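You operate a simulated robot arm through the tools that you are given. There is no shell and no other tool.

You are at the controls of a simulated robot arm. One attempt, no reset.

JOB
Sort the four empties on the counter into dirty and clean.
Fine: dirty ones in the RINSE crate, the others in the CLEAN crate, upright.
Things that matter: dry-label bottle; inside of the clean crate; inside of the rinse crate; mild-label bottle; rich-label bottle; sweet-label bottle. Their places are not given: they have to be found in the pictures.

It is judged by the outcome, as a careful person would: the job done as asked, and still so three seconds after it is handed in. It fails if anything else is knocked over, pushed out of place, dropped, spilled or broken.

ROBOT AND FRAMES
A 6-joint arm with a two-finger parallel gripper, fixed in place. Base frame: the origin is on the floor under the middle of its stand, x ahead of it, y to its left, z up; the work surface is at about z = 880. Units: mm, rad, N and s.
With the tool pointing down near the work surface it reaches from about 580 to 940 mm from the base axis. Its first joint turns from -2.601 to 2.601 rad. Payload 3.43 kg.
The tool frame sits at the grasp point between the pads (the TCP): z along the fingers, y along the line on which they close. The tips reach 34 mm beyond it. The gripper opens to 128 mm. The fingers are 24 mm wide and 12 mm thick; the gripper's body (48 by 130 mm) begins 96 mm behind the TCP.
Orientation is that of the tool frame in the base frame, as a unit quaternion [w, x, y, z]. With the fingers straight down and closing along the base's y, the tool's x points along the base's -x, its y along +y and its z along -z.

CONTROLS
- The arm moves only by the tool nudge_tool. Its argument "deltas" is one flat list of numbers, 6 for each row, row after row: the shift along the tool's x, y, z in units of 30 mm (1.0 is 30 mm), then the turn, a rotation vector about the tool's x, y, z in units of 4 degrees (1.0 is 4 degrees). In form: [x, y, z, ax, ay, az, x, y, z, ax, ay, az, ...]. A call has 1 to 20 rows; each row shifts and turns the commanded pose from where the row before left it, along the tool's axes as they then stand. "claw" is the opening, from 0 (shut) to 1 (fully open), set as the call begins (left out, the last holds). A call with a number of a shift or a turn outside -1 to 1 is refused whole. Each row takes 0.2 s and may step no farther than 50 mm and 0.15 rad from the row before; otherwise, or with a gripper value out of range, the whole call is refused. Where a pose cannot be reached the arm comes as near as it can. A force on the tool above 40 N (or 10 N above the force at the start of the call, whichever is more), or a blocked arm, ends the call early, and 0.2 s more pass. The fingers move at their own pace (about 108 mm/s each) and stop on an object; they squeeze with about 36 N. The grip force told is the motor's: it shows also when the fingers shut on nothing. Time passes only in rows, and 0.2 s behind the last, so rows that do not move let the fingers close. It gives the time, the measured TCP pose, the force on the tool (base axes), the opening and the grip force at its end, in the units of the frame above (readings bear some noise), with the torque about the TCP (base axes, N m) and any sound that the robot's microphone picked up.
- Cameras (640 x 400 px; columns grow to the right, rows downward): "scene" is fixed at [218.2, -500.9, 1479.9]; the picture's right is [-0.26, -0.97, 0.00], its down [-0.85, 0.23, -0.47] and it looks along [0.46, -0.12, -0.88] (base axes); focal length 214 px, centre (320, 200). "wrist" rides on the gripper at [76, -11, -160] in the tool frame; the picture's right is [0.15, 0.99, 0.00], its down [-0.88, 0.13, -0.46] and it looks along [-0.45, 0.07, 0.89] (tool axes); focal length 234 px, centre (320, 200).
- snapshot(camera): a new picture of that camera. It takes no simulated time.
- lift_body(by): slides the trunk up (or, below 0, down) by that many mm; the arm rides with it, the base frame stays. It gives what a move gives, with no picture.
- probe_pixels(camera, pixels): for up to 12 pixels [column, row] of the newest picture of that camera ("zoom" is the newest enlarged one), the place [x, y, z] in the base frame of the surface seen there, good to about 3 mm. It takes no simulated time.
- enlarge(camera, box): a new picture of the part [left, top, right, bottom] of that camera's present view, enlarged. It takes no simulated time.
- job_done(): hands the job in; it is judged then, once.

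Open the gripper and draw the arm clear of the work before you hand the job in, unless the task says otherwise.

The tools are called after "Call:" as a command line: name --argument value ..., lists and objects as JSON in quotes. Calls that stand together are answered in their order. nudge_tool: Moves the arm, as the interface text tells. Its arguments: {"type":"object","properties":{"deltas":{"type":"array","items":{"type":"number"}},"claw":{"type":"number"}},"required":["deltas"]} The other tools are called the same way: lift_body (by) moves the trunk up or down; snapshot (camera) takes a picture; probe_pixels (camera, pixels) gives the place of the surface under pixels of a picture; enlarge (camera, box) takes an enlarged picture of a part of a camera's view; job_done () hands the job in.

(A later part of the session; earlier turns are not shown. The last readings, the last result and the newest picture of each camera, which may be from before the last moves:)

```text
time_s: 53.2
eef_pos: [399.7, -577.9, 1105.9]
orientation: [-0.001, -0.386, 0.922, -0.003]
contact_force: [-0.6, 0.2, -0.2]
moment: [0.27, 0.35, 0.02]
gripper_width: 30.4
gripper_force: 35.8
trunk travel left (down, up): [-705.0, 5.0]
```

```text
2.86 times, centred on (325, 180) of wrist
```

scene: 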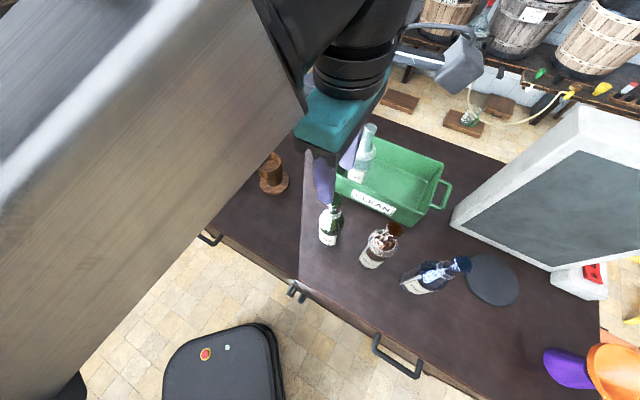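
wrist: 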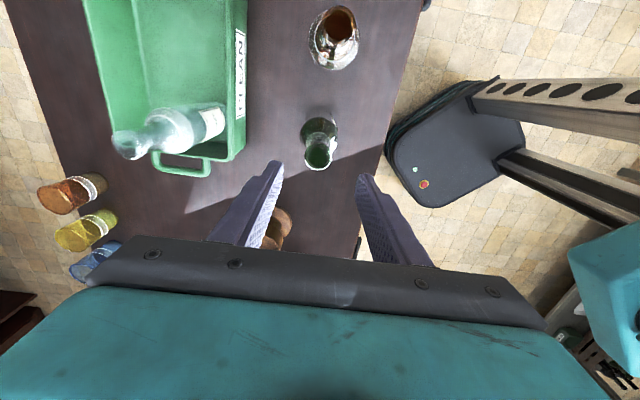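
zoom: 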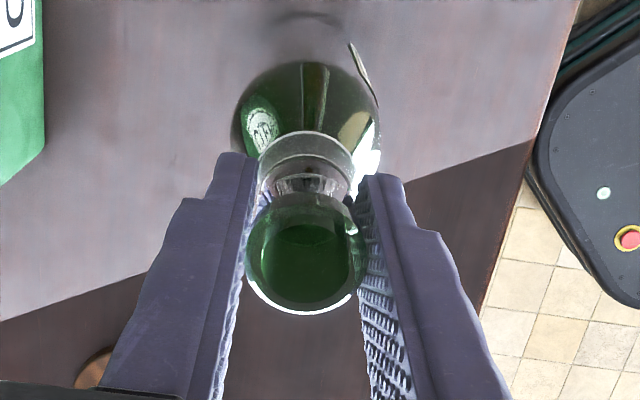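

Gripped at 30.4 mm with 36 N. I lift DRY straight up, then carry it to the same inspection spot.

Call:
nudge_tool --deltas '[0, 0, -0.2, 0, 0, 0, 0, 0, -0.6, 0, 0, 0, 0, 0, -0.9, 0, 0, 0, 0, 0, -0.9, 0, 0, 0, 0, 0, -0.9, 0, 0, 0, 0, 0, -0.9, 0, 0, 0, 0, 0, -0.6, 0, 0, 0, 0, 0, 0, 0, 0, 0]'

Call:
nudge_tool --deltas '[-0.744, -0.654, -0.31, 0, 0, 0, -0.744, -0.654, -0.31, 0, 0, 0, -0.744, -0.654, -0.31, 0, 0, 0, -0.744, -0.654, -0.31, 0, 0, 0, -0.744, -0.654, -0.31, 0, 0, 0, -0.744, -0.654, -0.31, 0, 0, 0, -0.744, -0.654, -0.31, 0, 0, 0, -0.744, -0.654, -0.31, 0, 0, 0, 0, 0, 0, 0, 0, 0]'

Call:
snapshot --camera "scene"

Call:
enlarge --camera "scene" --box '[260, 25, 335, 140]'

```text
time_s: 55.0
eef_pos: [402.5, -575.6, 1254.1]
orientation: [-0.002, -0.386, 0.923, -0.004]
contact_force: [0.5, -0.7, -2.7]
moment: [-0.17, -0.2, -0.02]
gripper_width: 30.3
gripper_force: 35.7
trunk travel left (down, up): [-705.0, 5.0]
```

```text
time_s: 57.0
eef_pos: [638.0, -558.8, 1329.2]
orientation: [-0.002, -0.386, 0.923, -0.002]
contact_force: [0.9, 0.6, -2.7]
moment: [-0.11, -0.13, -0.01]
gripper_width: 30.2
gripper_force: 36.3
trunk travel left (down, up): [-705.0, 5.0]
```

```text
taken
```

scene: 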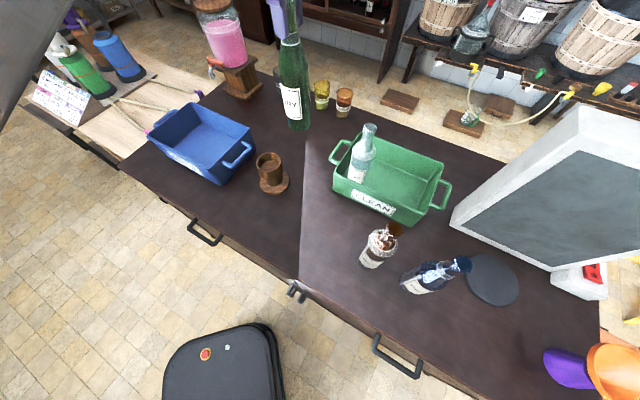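

```text
3.48 times, centred on (298, 82) of scene
```

zoom: 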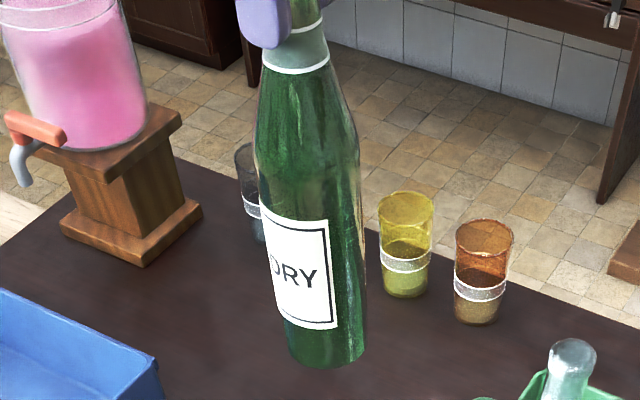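

DRY hangs at the inspection spot (≈2.7 N). I zoom on its lower body and bottom.

Call:
enlarge --camera "scene" --box '[275, 80, 320, 135]'

Call:
snapshot --camera "wrist"

Call:
enlarge --camera "wrist" --box '[260, 100, 380, 230]'

```text
7.27 times, centred on (298, 108) of scene
```

zoom: 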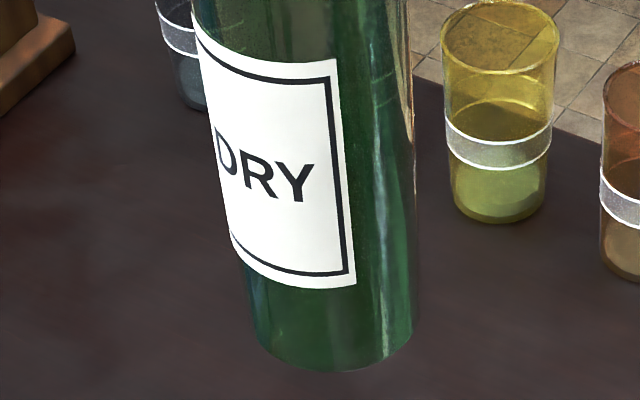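

```text
taken
```

wrist: 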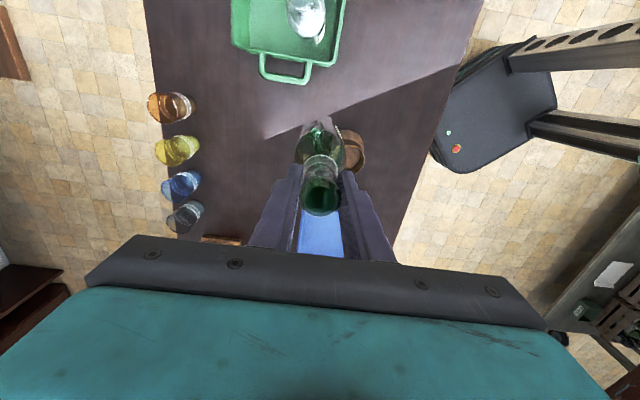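

```text
3.08 times, centred on (320, 165) of wrist
```

zoom: 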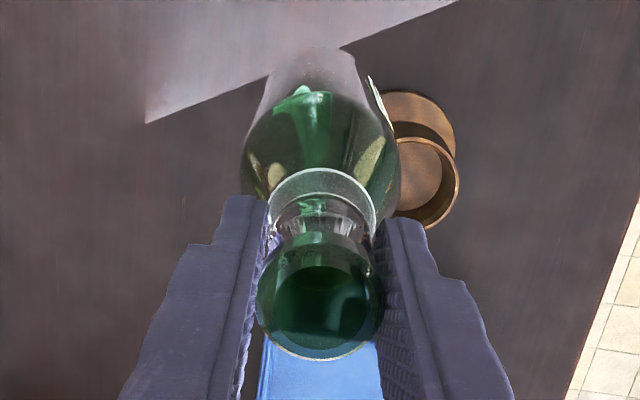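

DRY's bottom is an even clear green with no deposit, so it looks clean too. I carry it around SWEET (via the base side) to a waypoint near (480,-640,1240).

Call:
nudge_tool --deltas '[0.803, 0.266, 0.424, 0, 0, 0, 0.803, 0.266, 0.424, 0, 0, 0, 0.803, 0.266, 0.424, 0, 0, 0, 0.803, 0.266, 0.424, 0, 0, 0, 0.803, 0.266, 0.424, 0, 0, 0, 0.803, 0.266, 0.424, 0, 0, 0, 0.803, 0.266, 0.424, 0, 0, 0, 0, 0, 0, 0, 0, 0]'

Call:
snapshot --camera "wrist"

Call:
enlarge --camera "scene" --box '[300, 100, 460, 240]'

```text
time_s: 58.8
eef_pos: [481.2, -642.2, 1242.0]
orientation: [-0.001, -0.387, 0.922, -0.003]
contact_force: [0.0, -0.4, -3.2]
moment: [-0.09, -0.15, 0.0]
gripper_width: 30.4
gripper_force: 35.3
trunk travel left (down, up): [-705.0, 5.0]
```

```text
taken
```

wrist: 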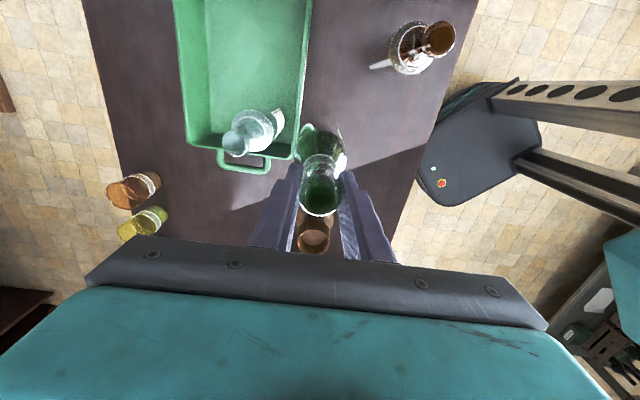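

```text
2.86 times, centred on (380, 170) of scene
```

zoom: 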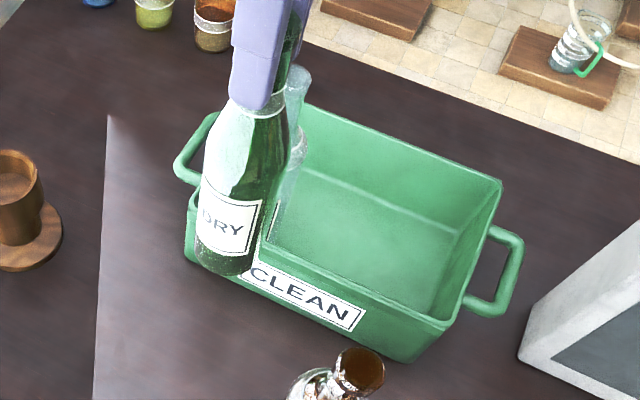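

Next I move along the crate (+x tool 72 mm), lower to z≈1224 and then head outward over the label-side rim by 87 mm.

Call:
nudge_tool --deltas '[0.8, 0, 0.2, 0, 0, 0, 0.8, 0, 0.2, 0, 0, 0, 0.8, 0, 0.2, 0, 0, 0, 0, -0.97, 0, 0, 0, 0, 0, -0.97, 0, 0, 0, 0, 0, -0.97, 0, 0, 0, 0, 0, 0, 0, 0, 0, 0]'

Call:
enlarge --camera "scene" --box '[300, 100, 460, 240]'

Call:
snapshot --camera "wrist"

```text
time_s: 60.4
eef_pos: [488.0, -745.7, 1222.4]
orientation: [-0.001, -0.387, 0.922, -0.004]
contact_force: [0.0, -0.7, -3.5]
moment: [-0.01, -0.03, 0.03]
gripper_width: 30.2
gripper_force: 35.9
out of reach, approached as far as the arm can: row 6
trunk travel left (down, up): [-705.0, 5.0]
```

```text
2.86 times, centred on (380, 170) of scene
```

zoom: 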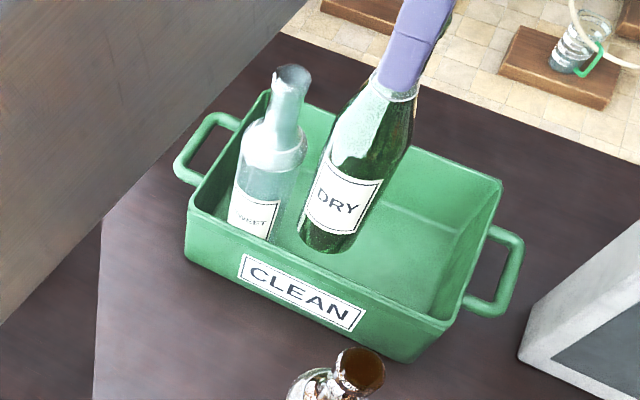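

```text
taken
```

wrist: 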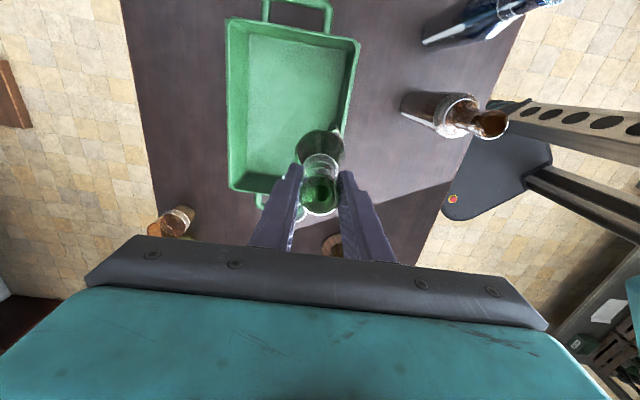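

The arm reached its limit at n≈36 mm inside the rim line, too close to the wall. I tilt the tool 4.4° so the bottle's foot swings outward over the crate interior, keeping the bottom above the rim.

Call:
nudge_tool --deltas '[0, 0, 0, 0.55, 0, 0, 0, 0, 0, 0.55, 0, 0, 0, 0, 0, 0, 0, 0]'

Call:
enlarge --camera "scene" --box '[300, 100, 460, 240]'

Call:
enlarge --camera "wrist" --box '[220, 80, 420, 220]'

```text
time_s: 61.2
eef_pos: [487.4, -746.3, 1222.3]
orientation: [0.013, -0.387, 0.921, -0.038]
contact_force: [-0.6, 0.1, -3.2]
moment: [0.14, 0.15, -0.02]
gripper_width: 30.1
gripper_force: 35.6
trunk travel left (down, up): [-705.0, 5.0]
```

```text
2.86 times, centred on (380, 170) of scene
```

zoom: 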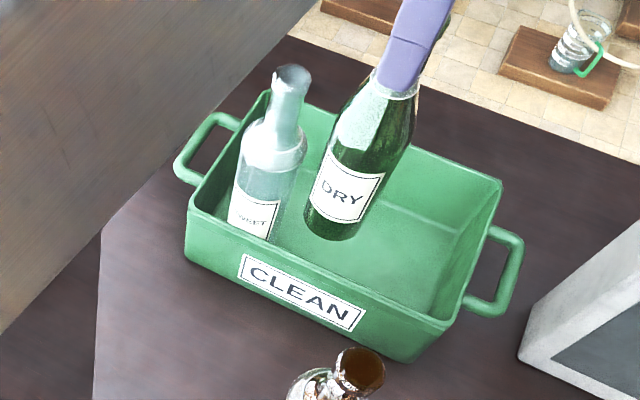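

```text
2.86 times, centred on (320, 150) of wrist
```

zoom: 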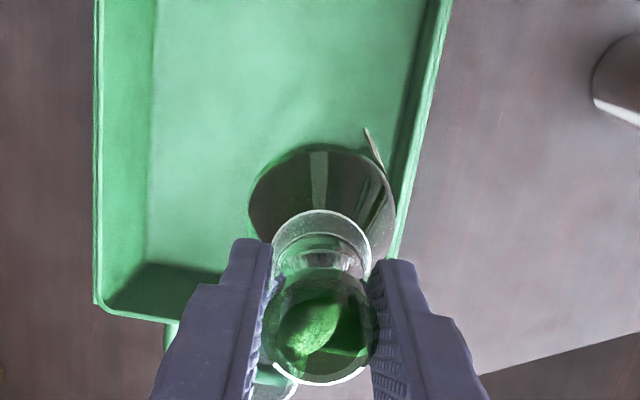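

The bottle's foot is now well inside the crate opening. I descend about 96 mm, to roughly 10 mm above the crate floor, keeping the tilt.

Call:
nudge_tool --deltas '[0, 0.03, 0.6, 0, 0, 0, 0, 0.03, 0.6, 0, 0, 0, 0, 0.03, 0.6, 0, 0, 0, 0, 0.03, 0.6, 0, 0, 0, 0, 0.03, 0.6, 0, 0, 0, 0, 0, 0.1, 0, 0, 0]'

Call:
enlarge --camera "scene" --box '[300, 100, 460, 240]'

Call:
enlarge --camera "wrist" --box '[220, 80, 420, 220]'

```text
time_s: 62.6
eef_pos: [491.3, -749.3, 1130.2]
orientation: [0.013, -0.387, 0.921, -0.038]
contact_force: [0.2, 0.0, -3.3]
moment: [0.05, 0.05, -0.04]
gripper_width: 29.9
gripper_force: 36.1
trunk travel left (down, up): [-705.0, 5.0]
```

```text
2.86 times, centred on (380, 170) of scene
```

zoom: 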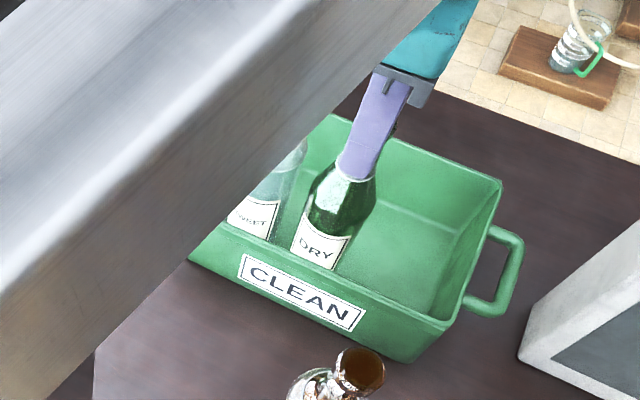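

```text
2.86 times, centred on (320, 150) of wrist
```

zoom: 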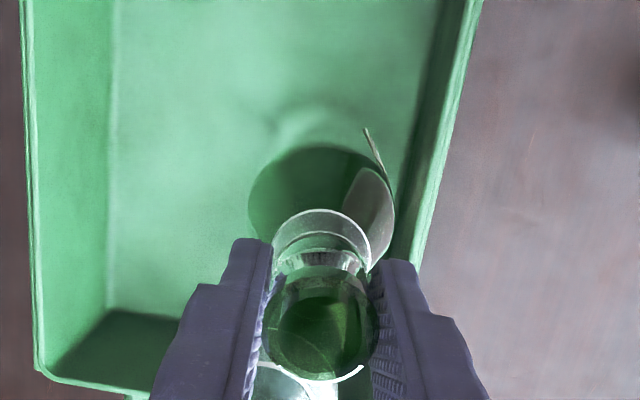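

The bottom is ~15 mm above the floor and clear of walls. I untilt while moving the hand 12 mm outward.

Call:
nudge_tool --deltas '[0, -0.2, 0, -0.55, 0, 0, 0, -0.2, 0, -0.55, 0, 0, 0, 0, 0, 0, 0, 0]'

Call:
enlarge --camera "wrist" --box '[220, 80, 420, 220]'

```text
time_s: 63.4
eef_pos: [498.3, -757.4, 1130.0]
orientation: [-0.001, -0.387, 0.922, -0.002]
contact_force: [0.5, 0.2, -3.3]
moment: [-0.09, -0.13, 0.03]
gripper_width: 30.0
gripper_force: 36.0
trunk travel left (down, up): [-705.0, 5.0]
```

```text
2.86 times, centred on (320, 150) of wrist
```

zoom: 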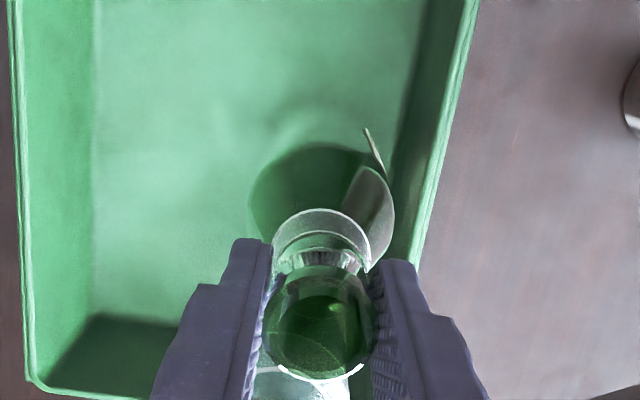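

The bottle is vertical again and clear of the label wall. I lower in 3 mm steps until contact shows.

Call:
nudge_tool --deltas '[0, 0, 0.13, 0, 0, 0, 0, 0, 0.13, 0, 0, 0, 0, 0, 0.1, 0, 0, 0, 0, 0, 0.05, 0, 0, 0]'

```text
time_s: 64.4
eef_pos: [498.3, -757.5, 1121.3]
orientation: [-0.002, -0.387, 0.922, -0.006]
contact_force: [3.8, -4.4, 22.5]
moment: [-0.57, -0.53, 0.07]
gripper_width: 30.2
gripper_force: 35.6
trunk travel left (down, up): [-705.0, 5.0]
```

Firm contact (22 N), so DRY is on the floor. I relax by 3 mm and then open the gripper.

Call:
nudge_tool --deltas '[0, 0, -0.08, 0, 0, 0, 0, 0, 0, 0, 0, 0]'

Call:
nudge_tool --deltas '[0, 0, 0, 0, 0, 0, 0, 0, 0, 0, 0, 0, 0, 0, 0, 0, 0, 0]' --claw 0.5

Call:
snapshot --camera "wrist"

Call:
snapshot --camera "scene"

```text
time_s: 65.0
eef_pos: [497.4, -757.2, 1120.6]
orientation: [-0.002, -0.386, 0.922, -0.003]
contact_force: [2.5, -3.4, 13.0]
moment: [-0.39, -0.35, 0.02]
gripper_width: 29.9
gripper_force: 36.0
trunk travel left (down, up): [-705.0, 5.0]
```

```text
time_s: 65.8
eef_pos: [498.2, -756.1, 1120.0]
orientation: [-0.002, -0.387, 0.922, -0.003]
contact_force: [0.7, 0.3, 0.3]
moment: [-0.02, 0.01, 0.0]
gripper_width: 64.0
gripper_force: 0.1
trunk travel left (down, up): [-705.0, 5.0]
```

```text
taken
```

wrist: 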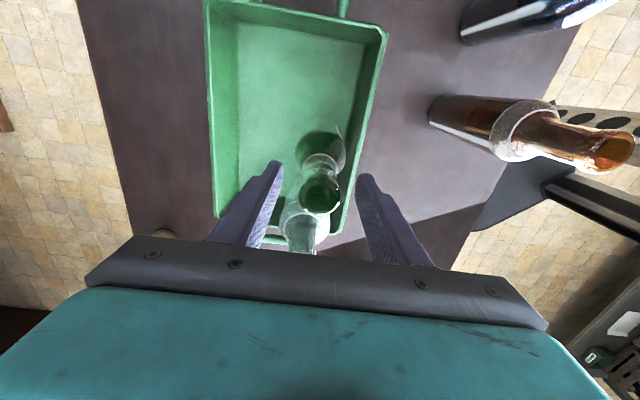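

```text
taken
```

scene: 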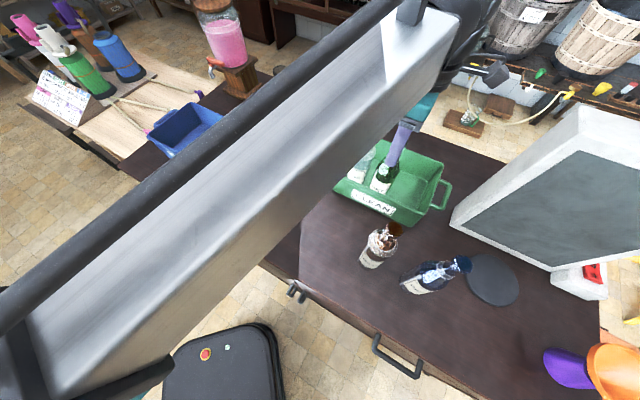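

DRY is released and stands next to SWEET. I enlarge MILD from this low side view before rising.

Call:
enlarge --camera "wrist" --box '[420, 80, 560, 175]'

Call:
enlarge --camera "wrist" --box '[450, 0, 600, 60]'

Call:
nudge_tool --deltas '[0, 0, -0.6, 0, 0, 0, 0, 0, -0.9, 0, 0, 0]'

```text
4.21 times, centred on (490, 128) of wrist
```

zoom: 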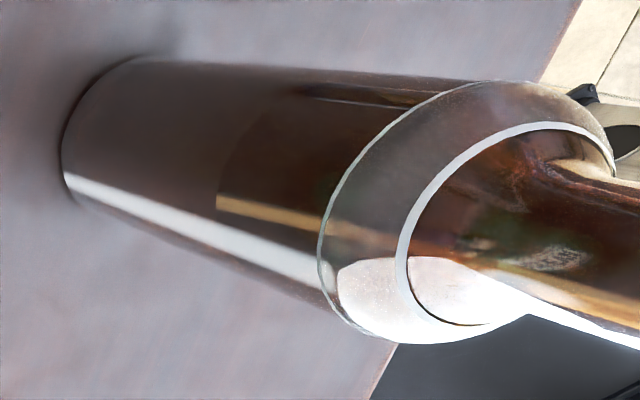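

```text
4.27 times, centred on (525, 30) of wrist
```

zoom: 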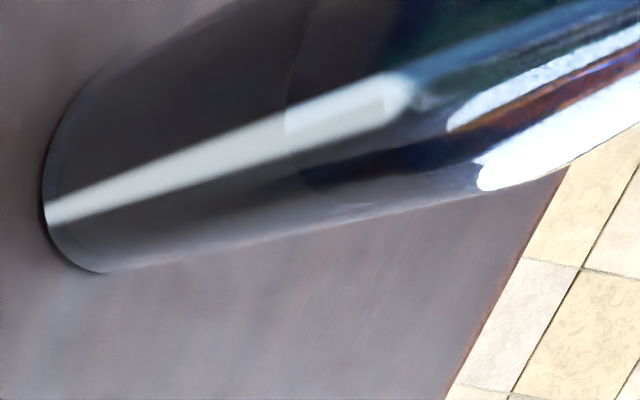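

```text
time_s: 66.4
eef_pos: [498.6, -755.7, 1165.3]
orientation: [-0.001, -0.387, 0.922, -0.004]
contact_force: [0.5, -0.3, 0.9]
moment: [-0.01, 0.0, 0.02]
gripper_width: 64.2
gripper_force: 0.0
trunk travel left (down, up): [-705.0, 5.0]
```

Tips are clear of DRY's lip. I rise further while moving back toward the base and over MILD near (319,-659).

Call:
nudge_tool --deltas '[0, 0.5, -0.8, 0, 0, 0, 0, 0.5, -0.8, 0, 0, 0, 0.318, 0.923, 0, 0, 0, 0, 0.318, 0.923, 0, 0, 0, 0, 0.318, 0.923, 0, 0, 0, 0, 0.318, 0.923, 0, 0, 0, 0, 0.318, 0.923, 0, 0, 0, 0, 0.318, 0.923, 0, 0, 0, 0, 0, 0, 0, 0, 0, 0]'

Call:
snapshot --camera "wrist"

Call:
snapshot --camera "scene"

```text
time_s: 68.4
eef_pos: [316.4, -658.8, 1212.0]
orientation: [-0.001, -0.387, 0.922, -0.004]
contact_force: [-0.1, -0.6, 0.4]
moment: [0.02, 0.0, 0.03]
gripper_width: 64.0
gripper_force: 0.1
trunk travel left (down, up): [-705.0, 5.0]
```

```text
taken
```

wrist: 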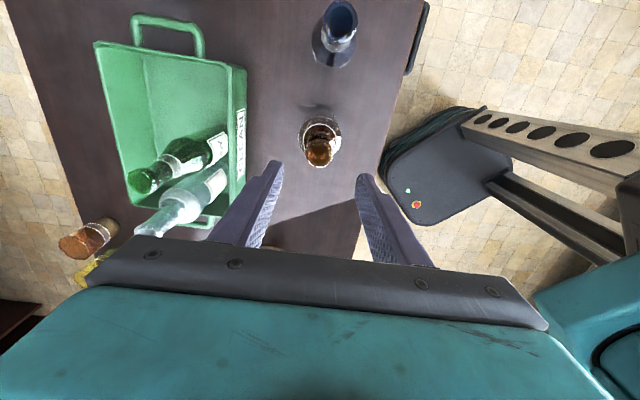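

```text
taken
```

scene: 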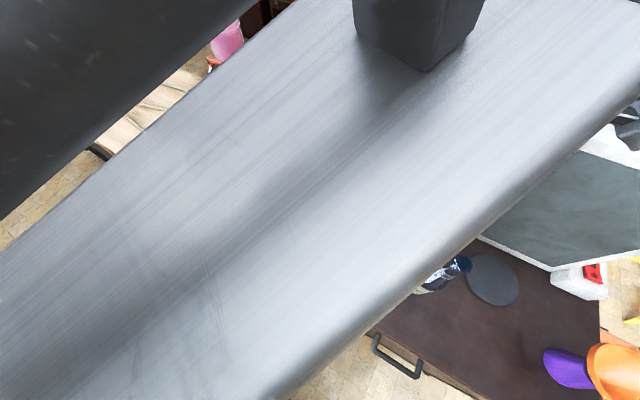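

Both crated bottles stand upright at (175,160)/(190,200), and MILD is at (320,145). I enlarge MILD's mouth for alignment and a look inside.

Call:
enlarge --camera "wrist" --box '[290, 105, 350, 180]'

Call:
enlarge --camera "wrist" --box '[300, 0, 370, 75]'

Call:
enlarge --camera "wrist" --box '[90, 10, 260, 240]'

```text
5.33 times, centred on (320, 142) of wrist
```

zoom: 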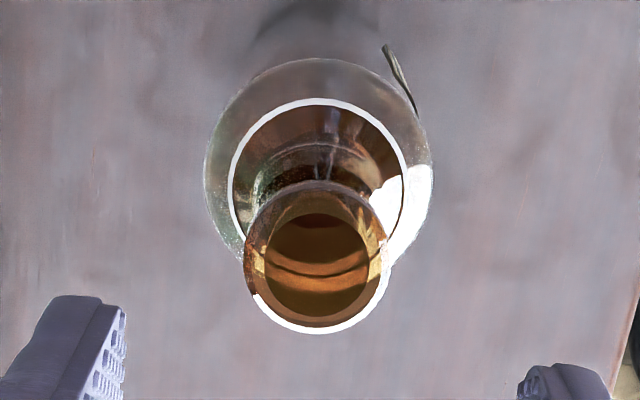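

```text
5.33 times, centred on (335, 38) of wrist
```

zoom: 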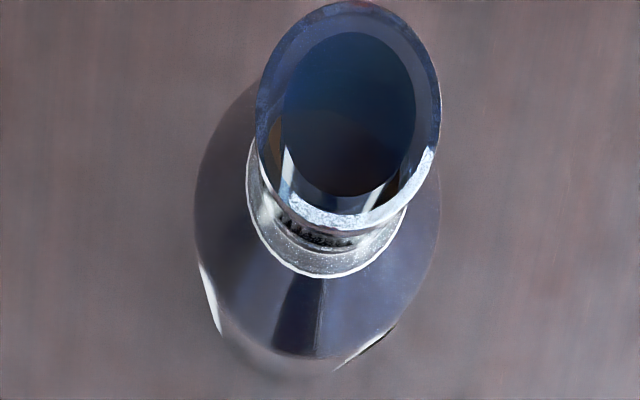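

```text
1.74 times, centred on (175, 125) of wrist
```

zoom: 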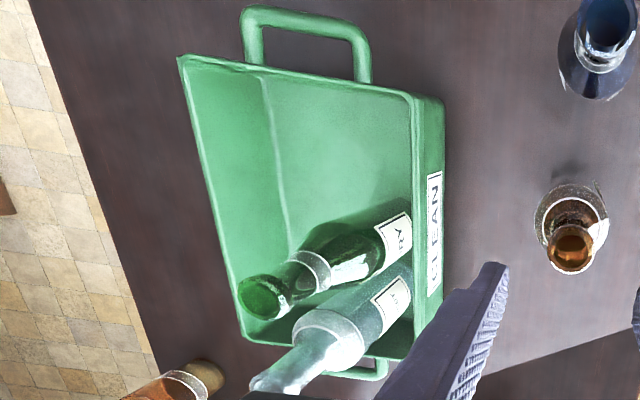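

MILD's rim is about 4 mm ahead in tool x and centred in y. I descend to z≈1106 with that correction and check.

Call:
nudge_tool --deltas '[0.12, 0, 0.9, 0, 0, 0, 0, 0, 0.9, 0, 0, 0, 0, 0, 0.9, 0, 0, 0, 0, 0, 0.6, 0, 0, 0, 0, 0, 0.25, 0, 0, 0, 0, 0, 0, 0, 0, 0]'

Call:
snapshot --camera "wrist"

Call:
enlarge --camera "wrist" --box '[220, 110, 430, 250]'

```text
time_s: 69.8
eef_pos: [314.7, -663.0, 1106.0]
orientation: [-0.002, -0.387, 0.922, -0.002]
contact_force: [-0.3, -0.5, 0.1]
moment: [-0.02, -0.01, -0.01]
gripper_width: 64.2
gripper_force: 0.1
trunk travel left (down, up): [-705.0, 5.0]
```

```text
taken
```

wrist: 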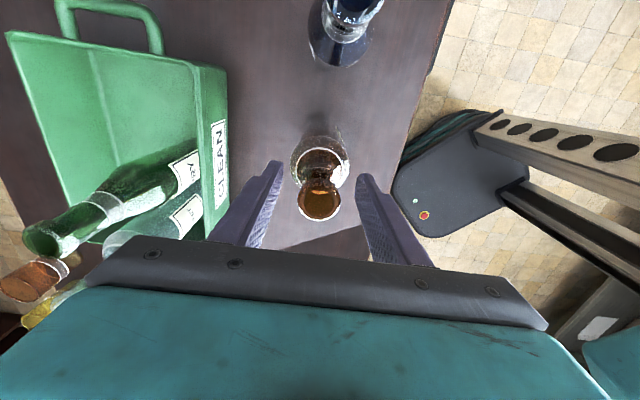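

```text
2.86 times, centred on (325, 180) of wrist
```

zoom: 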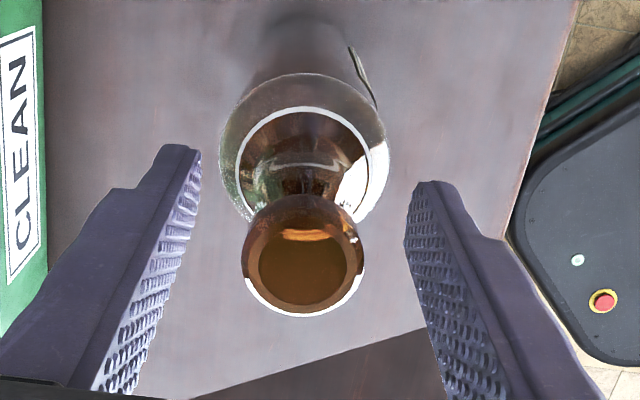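

The mouth is centred (x≈303 in the zoom vs expected 304). I close on MILD's neck.

Call:
nudge_tool --deltas '[0, 0, 0, 0, 0, 0, 0, 0, 0, 0, 0, 0, 0, 0, 0, 0, 0, 0, 0, 0, 0, 0, 0, 0]' --claw 0

Call:
nudge_tool --deltas '[0, 0, -0.2, 0, 0, 0, 0, 0, -0.6, 0, 0, 0, 0, 0, -0.9, 0, 0, 0, 0, 0, -0.9, 0, 0, 0, 0, 0, -0.9, 0, 0, 0, 0, 0, -0.9, 0, 0, 0, 0, 0, -0.6, 0, 0, 0, 0, 0, 0, 0, 0, 0]'

Call:
snapshot --camera "wrist"

```text
time_s: 70.8
eef_pos: [315.6, -663.2, 1105.8]
orientation: [-0.001, -0.386, 0.922, -0.003]
contact_force: [-1.0, 1.4, -0.2]
moment: [0.25, 0.25, 0.01]
gripper_width: 30.0
gripper_force: 36.2
trunk travel left (down, up): [-705.0, 5.0]
```

```text
time_s: 72.6
eef_pos: [315.8, -660.4, 1254.7]
orientation: [-0.002, -0.387, 0.922, -0.003]
contact_force: [-0.6, 0.0, -3.0]
moment: [0.15, 0.16, -0.02]
gripper_width: 30.3
gripper_force: 36.2
trunk travel left (down, up): [-705.0, 5.0]
```

```text
taken
```

wrist: 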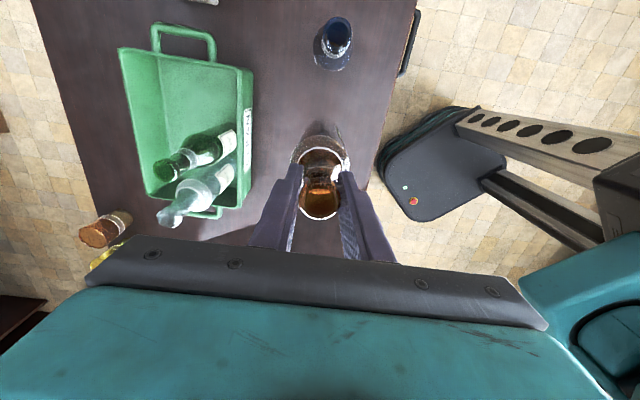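

MILD is up (≈3 N). I carry it to the same inspection spot in front of the scene camera.

Call:
nudge_tool --deltas '[-0.826, -0.442, -0.21, 0, 0, 0, -0.826, -0.442, -0.21, 0, 0, 0, -0.826, -0.442, -0.21, 0, 0, 0, -0.826, -0.442, -0.21, 0, 0, 0, -0.826, -0.442, -0.21, 0, 0, 0, -0.826, -0.442, -0.21, 0, 0, 0, -0.826, -0.442, -0.21, 0, 0, 0, -0.826, -0.442, -0.21, 0, 0, 0, -0.826, -0.442, -0.21, 0, 0, 0, -0.826, -0.442, -0.21, 0, 0, 0, -0.826, -0.442, -0.21, 0, 0, 0, -0.826, -0.442, -0.21, 0, 0, 0, 0, 0, 0, 0, 0, 0]'

Call:
snapshot --camera "scene"

Call:
enlarge --camera "scene" --box '[260, 25, 335, 140]'

Call:
enlarge --camera "scene" --box '[275, 80, 320, 135]'

```text
time_s: 75.4
eef_pos: [639.4, -561.4, 1330.3]
orientation: [-0.001, -0.386, 0.923, -0.003]
contact_force: [-0.2, -0.1, -2.7]
moment: [0.18, 0.13, 0.02]
gripper_width: 30.2
gripper_force: 36.3
trunk travel left (down, up): [-705.0, 5.0]
```

```text
taken
```

scene: 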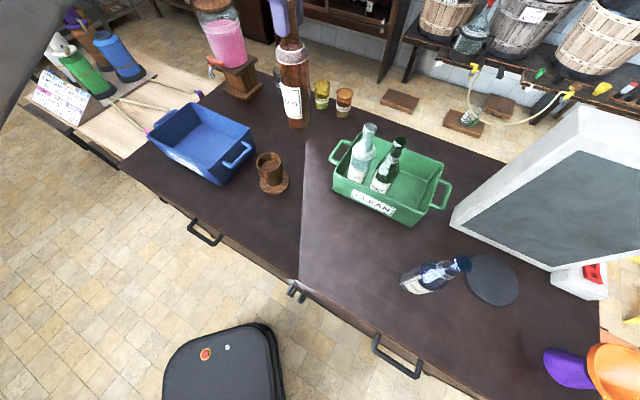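

```text
3.48 times, centred on (298, 82) of scene
```

zoom: 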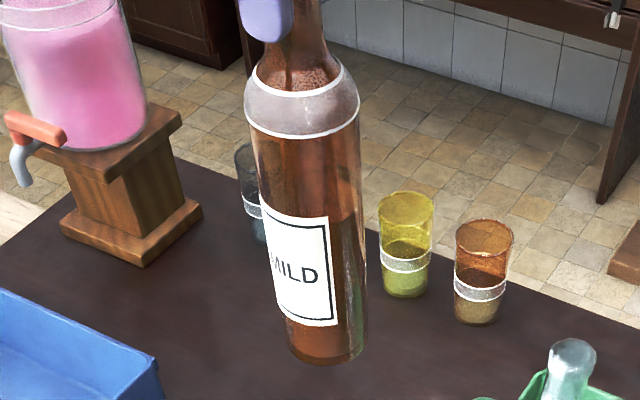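

```text
7.27 times, centred on (298, 108) of scene
```

zoom: 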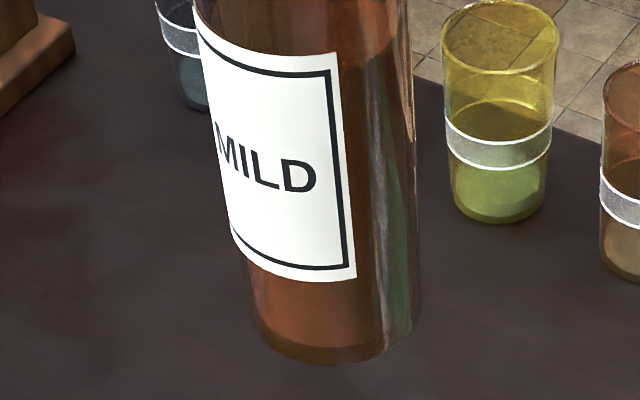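

MILD's lower part looks brown; I need to know whether that's just amber glass or a deposit. I zoom harder on the bottom edge.

Call:
enlarge --camera "scene" --box '[285, 110, 312, 135]'

Call:
snapshot --camera "wrist"

Call:
enlarge --camera "wrist" --box '[260, 100, 380, 230]'

Call:
enlarge --camera "wrist" --box '[295, 160, 345, 225]'

```text
16.00 times, centred on (298, 122) of scene
```

zoom: 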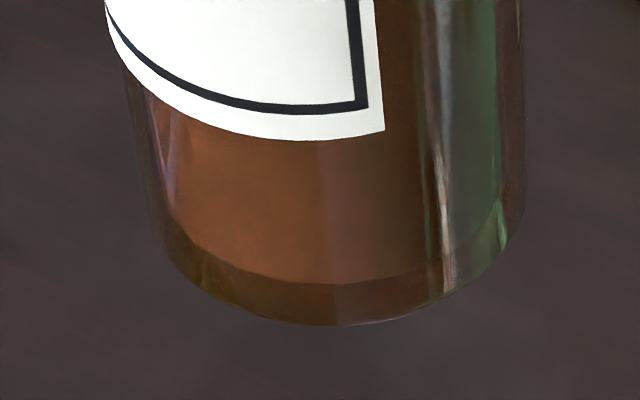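

```text
taken
```

wrist: 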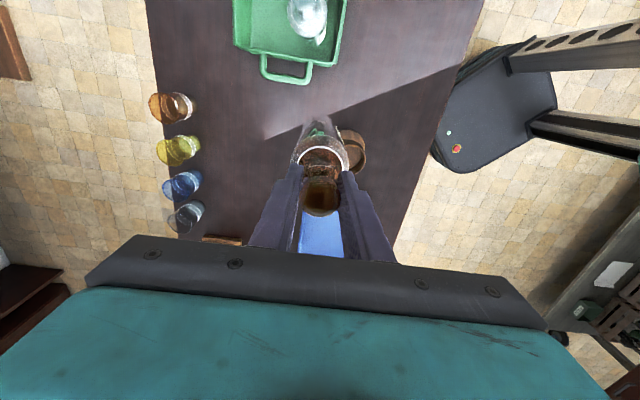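

```text
3.08 times, centred on (320, 165) of wrist
```

zoom: 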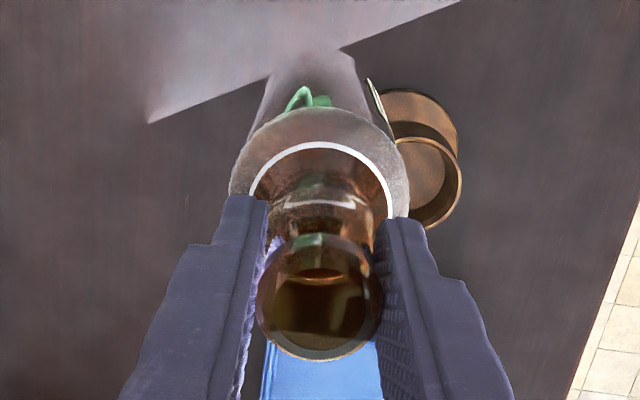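

```text
6.15 times, centred on (320, 192) of wrist
```

zoom: 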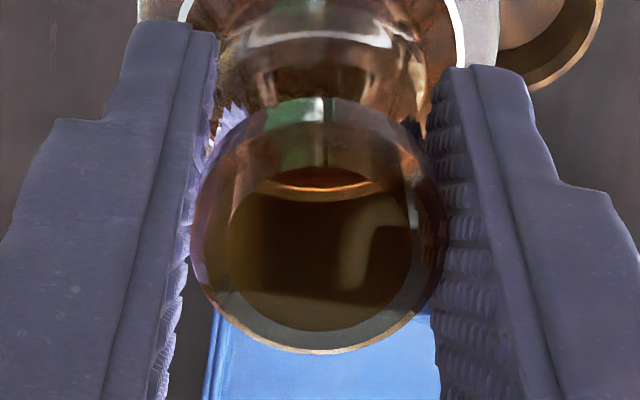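

MILD shows a flat brown layer with a visible band beneath its surface at the bottom, which SWEET and DRY lacked, so MILD is dirty. I now measure the RINSE crate in the scene view.

Call:
enlarge --camera "scene" --box '[135, 85, 275, 200]'

```text
3.48 times, centred on (205, 142) of scene
```

zoom: 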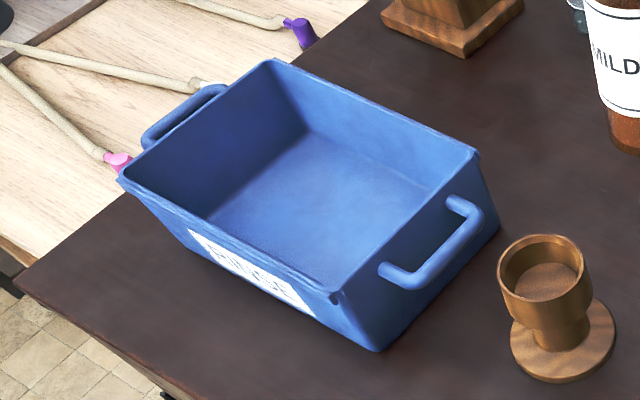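

The RINSE crate is fully visible: rim corners about (120,180), (272,62), (476,153), (338,295). I probe its corners, inner edges and floor.

Call:
probe_pixels --camera "zoom" --pixels '[[124, 180], [272, 64], [472, 154], [336, 292], [230, 235], [405, 225], [300, 150], [210, 215], [420, 190], [300, 210], [250, 190], [350, 220]]'

Call:
probe_pixels --camera "zoom" --pixels '[[180, 205], [285, 262], [375, 115], [420, 260], [470, 210], [540, 240], [500, 270], [575, 275], [560, 370], [310, 265], [335, 270], [380, 230]]'

```text
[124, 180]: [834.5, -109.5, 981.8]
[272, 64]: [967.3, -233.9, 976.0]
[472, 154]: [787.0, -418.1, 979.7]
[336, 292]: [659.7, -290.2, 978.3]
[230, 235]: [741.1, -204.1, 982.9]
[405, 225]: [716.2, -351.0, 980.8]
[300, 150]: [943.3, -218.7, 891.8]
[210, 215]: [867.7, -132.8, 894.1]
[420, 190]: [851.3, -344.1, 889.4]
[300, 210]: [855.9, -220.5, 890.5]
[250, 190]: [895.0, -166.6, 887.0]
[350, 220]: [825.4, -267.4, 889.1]
```

```text
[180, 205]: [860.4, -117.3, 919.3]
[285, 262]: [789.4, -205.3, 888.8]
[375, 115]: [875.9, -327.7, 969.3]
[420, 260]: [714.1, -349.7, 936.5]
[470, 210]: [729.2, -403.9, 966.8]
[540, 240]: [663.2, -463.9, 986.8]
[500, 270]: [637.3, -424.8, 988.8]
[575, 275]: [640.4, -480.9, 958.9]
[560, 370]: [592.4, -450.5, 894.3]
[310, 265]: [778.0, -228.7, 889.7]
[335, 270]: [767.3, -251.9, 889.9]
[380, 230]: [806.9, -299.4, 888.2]
```

The RINSE crate rim is roughly (835,-110),(967,-234),(787,-418),(660,-290) with floor z≈889. Before carrying MILD there I check how close the pink dispenser and glasses are.

Call:
snapshot --camera "scene"

Call:
probe_pixels --camera "scene" --pixels '[[228, 45], [215, 25], [240, 85], [220, 70], [282, 78], [255, 70], [120, 60], [75, 70], [110, 20], [60, 100], [200, 93], [248, 55]]'

```text
taken
```

scene: 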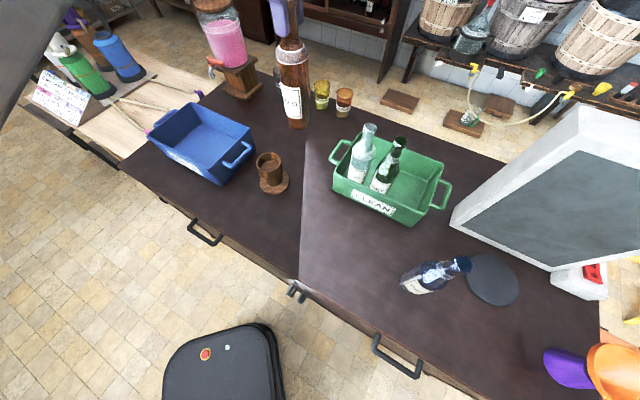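

```text
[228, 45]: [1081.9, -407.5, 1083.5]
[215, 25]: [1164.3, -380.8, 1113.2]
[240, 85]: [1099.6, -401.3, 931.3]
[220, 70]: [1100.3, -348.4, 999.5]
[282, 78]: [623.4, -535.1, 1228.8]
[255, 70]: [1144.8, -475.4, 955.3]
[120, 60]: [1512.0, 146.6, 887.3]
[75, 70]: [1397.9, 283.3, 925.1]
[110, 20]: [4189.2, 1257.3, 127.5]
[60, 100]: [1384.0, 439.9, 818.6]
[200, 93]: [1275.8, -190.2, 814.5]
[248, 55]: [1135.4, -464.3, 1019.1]
```

The dispenser is past x≈1080, well out of the way. I carry MILD over to (833,-221), lowering to z≈1240 on the way.

Call:
nudge_tool --deltas '[-0.97, 0.256, 0, 0, 0, 0, -0.97, 0.256, 0, 0, 0, 0, -0.97, 0.256, 0, 0, 0, 0, -0.97, 0.256, 0, 0, 0, 0, -0.97, 0.256, 0.1, 0, 0, 0, -0.97, 0.256, 0.2, 0, 0, 0, -0.97, 0.256, 0.3, 0, 0, 0, -0.97, 0.256, 0.4, 0, 0, 0, -0.97, 0.256, 0.4, 0, 0, 0, -0.97, 0.256, 0.4, 0, 0, 0, -0.97, 0.256, 0.4, 0, 0, 0, -0.97, 0.256, 0.4, 0, 0, 0, -0.97, 0.256, 0.4, 0, 0, 0, 0, 0, 0, 0, 0, 0]'

Call:
snapshot --camera "scene"

Call:
snapshot --camera "wrist"

```text
time_s: 78.4
eef_pos: [834.9, -221.6, 1236.7]
orientation: [-0.001, -0.386, 0.923, -0.002]
contact_force: [-0.2, -1.2, -2.7]
moment: [-0.08, -0.07, -0.01]
gripper_width: 30.2
gripper_force: 36.3
trunk travel left (down, up): [-705.0, 5.0]
```

```text
taken
```

scene: 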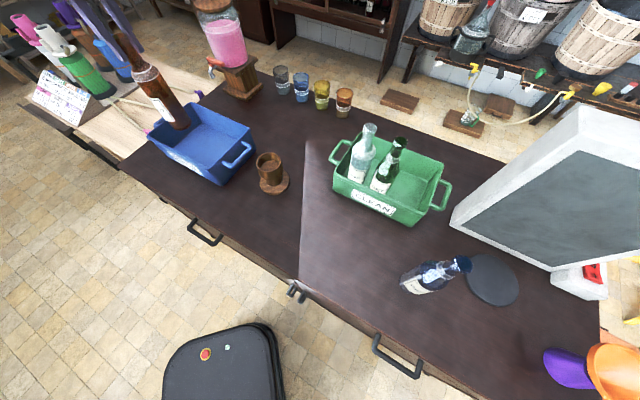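

```text
taken
```

wrist: 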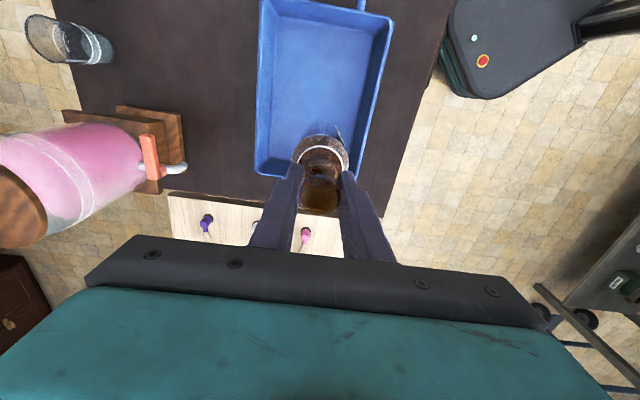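

MILD is over the far end of the RINSE crate. I enlarge to check the clearance to the walls and view its bottom against blue.

Call:
enlarge --camera "scene" --box '[100, 40, 260, 190]'

Call:
enlarge --camera "wrist" --box '[220, 60, 420, 220]'

Call:
enlarge --camera "scene" --box '[150, 90, 200, 135]'

```text
2.67 times, centred on (180, 115) of scene
```

zoom: 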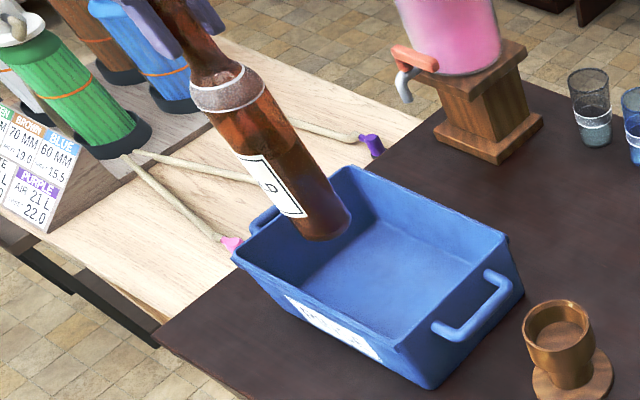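

```text
2.50 times, centred on (320, 140) of wrist
```

zoom: 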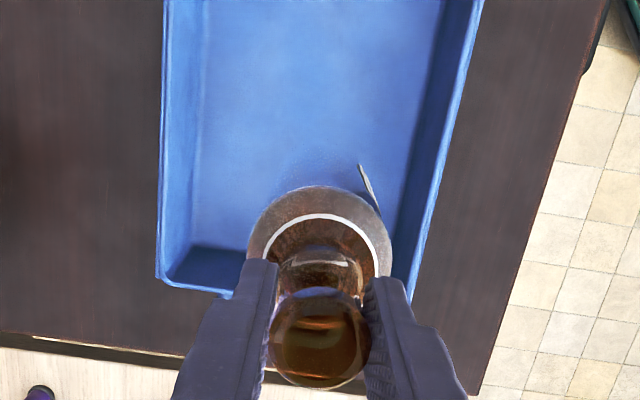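

```text
8.89 times, centred on (175, 112) of scene
```

zoom: 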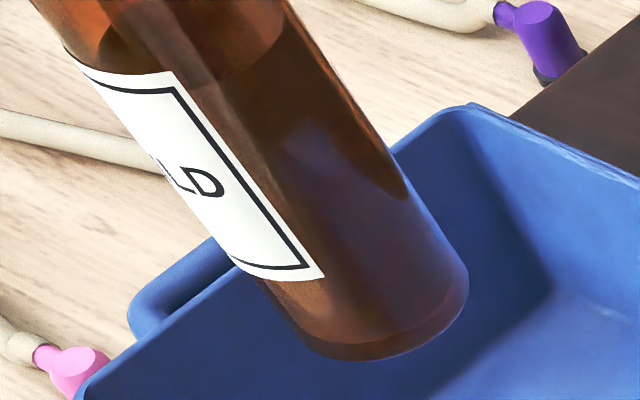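

MILD's axis is about 77 mm from the label rim and 80 mm from the far end, so it's clear of walls. I lower it to just above the floor.

Call:
nudge_tool --deltas '[0, 0, 0.8, 0, 0, 0, 0, 0, 0.8, 0, 0, 0, 0, 0, 0.8, 0, 0, 0, 0, 0, 0.8, 0, 0, 0, 0, 0, 0.45, 0, 0, 0, 0, 0, 0.15, 0, 0, 0, 0, 0, 0, 0, 0, 0]'

Call:
nudge_tool --deltas '[0, 0, 0.08, 0, 0, 0, 0, 0, 0.08, 0, 0, 0, 0, 0, 0, 0, 0, 0]'

```text
time_s: 80.0
eef_pos: [832.9, -223.2, 1123.1]
orientation: [-0.002, -0.386, 0.922, -0.003]
contact_force: [0.0, 0.7, -2.4]
moment: [0.12, 0.1, 0.0]
gripper_width: 30.1
gripper_force: 36.0
trunk travel left (down, up): [-705.0, 5.0]
```

```text
time_s: 80.8
eef_pos: [831.4, -224.4, 1121.9]
orientation: [0.0, -0.387, 0.922, -0.004]
contact_force: [4.3, -1.8, 17.5]
moment: [0.31, -0.14, 0.0]
gripper_width: 29.8
gripper_force: 36.2
trunk travel left (down, up): [-705.0, 5.0]
```

Contact reads 17.5 N at z≈1122, so MILD stands on the RINSE crate floor. I relax slightly and open the gripper.

Call:
nudge_tool --deltas '[0, 0, -0.08, 0, 0, 0, 0, 0, 0, 0, 0, 0]'

Call:
nudge_tool --deltas '[0, 0, 0, 0, 0, 0, 0, 0, 0, 0, 0, 0, 0, 0, 0, 0, 0, 0]' --claw 0.5

Call:
snapshot --camera "wrist"

Call:
enlarge --camera "scene" --box '[100, 40, 260, 190]'

```text
time_s: 81.4
eef_pos: [831.2, -223.3, 1121.6]
orientation: [-0.002, -0.386, 0.923, -0.003]
contact_force: [2.1, -0.6, 6.5]
moment: [-0.3, -0.47, 0.0]
gripper_width: 29.9
gripper_force: 36.2
trunk travel left (down, up): [-705.0, 5.0]
```

```text
time_s: 82.2
eef_pos: [832.2, -223.3, 1121.8]
orientation: [-0.002, -0.387, 0.922, -0.003]
contact_force: [1.4, 0.2, 0.6]
moment: [0.02, -0.01, 0.01]
gripper_width: 64.1
gripper_force: 0.1
trunk travel left (down, up): [-705.0, 5.0]
```

```text
taken
```

wrist: 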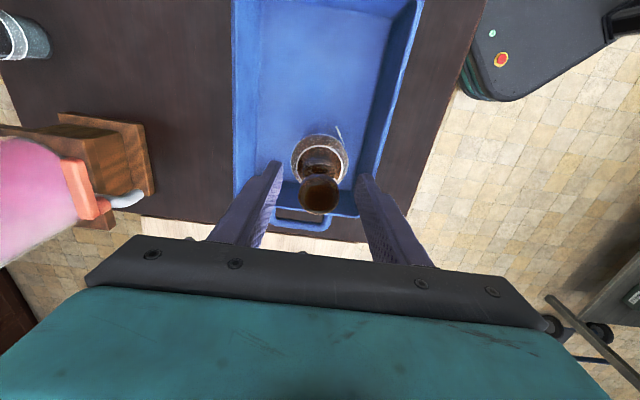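

```text
2.67 times, centred on (180, 115) of scene
```

zoom: 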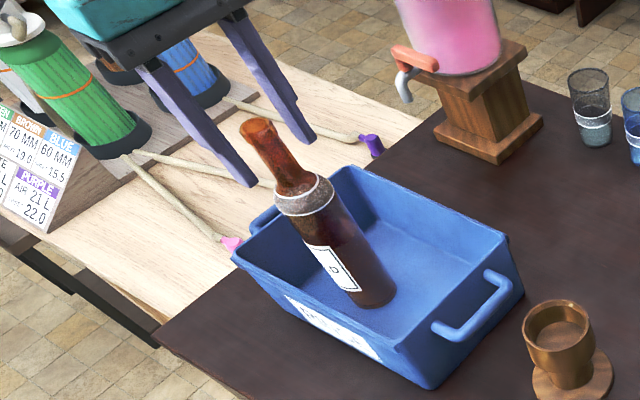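

MILD stands upright in the RINSE crate. I rise 100 mm and shift so the wrist camera looks nearly straight down into MILD's mouth.

Call:
nudge_tool --deltas '[0, 0, -0.6, 0, 0, 0, 0, 0, -0.9, 0, 0, 0, 0, 0, -0.9, 0, 0, 0, 0, 0, -0.6, 0, 0, 0, -0.85, 0.15, 0, 0, 0, 0, -0.85, 0.15, 0, 0, 0, 0, 0, 0, 0, 0, 0, 0]'

Call:
snapshot --camera "wrist"

```text
time_s: 83.8
eef_pos: [862.2, -180.6, 1212.5]
orientation: [-0.002, -0.386, 0.923, -0.003]
contact_force: [0.3, -0.9, -1.0]
moment: [0.0, 0.0, 0.01]
gripper_width: 64.0
gripper_force: 0.1
trunk travel left (down, up): [-705.0, 5.0]
```

```text
taken
```

wrist: 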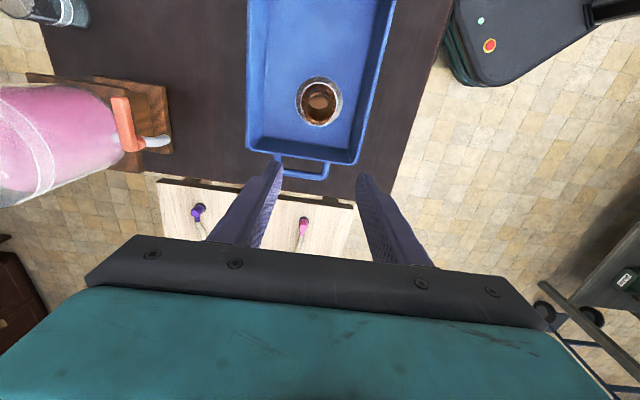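

The mouth of MILD is at (320,100), with a light brown floor visible. I enlarge it and probe the floor height.

Call:
enlarge --camera "wrist" --box '[294, 74, 346, 128]'

Call:
enlarge --camera "wrist" --box '[308, 85, 334, 118]'

Call:
probe_pixels --camera "wrist" --pixels '[[319, 100], [315, 100], [323, 100], [319, 96], [319, 104], [319, 107], [280, 100], [350, 140]]'

```text
7.41 times, centred on (320, 101) of wrist
```

zoom: 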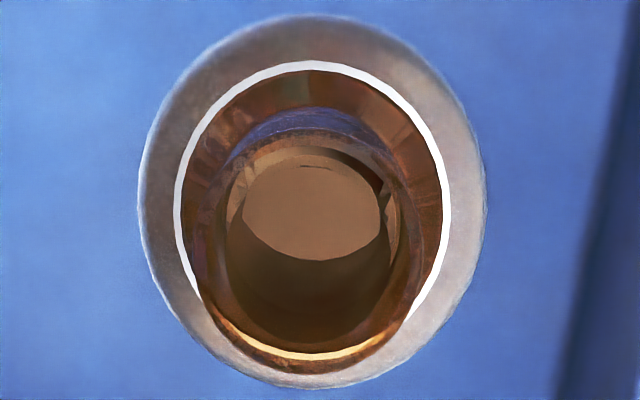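

```text
12.12 times, centred on (321, 102) of wrist
```

zoom: 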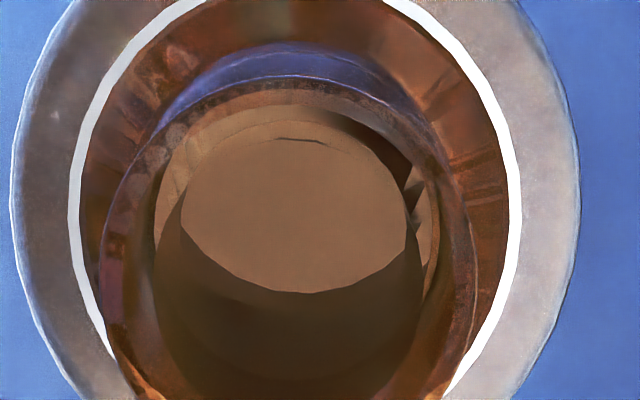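

```text
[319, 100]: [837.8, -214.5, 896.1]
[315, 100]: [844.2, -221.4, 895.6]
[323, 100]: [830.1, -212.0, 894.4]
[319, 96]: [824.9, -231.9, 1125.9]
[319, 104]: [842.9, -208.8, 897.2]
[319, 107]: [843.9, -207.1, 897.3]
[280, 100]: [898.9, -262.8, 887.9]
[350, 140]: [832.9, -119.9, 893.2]
```

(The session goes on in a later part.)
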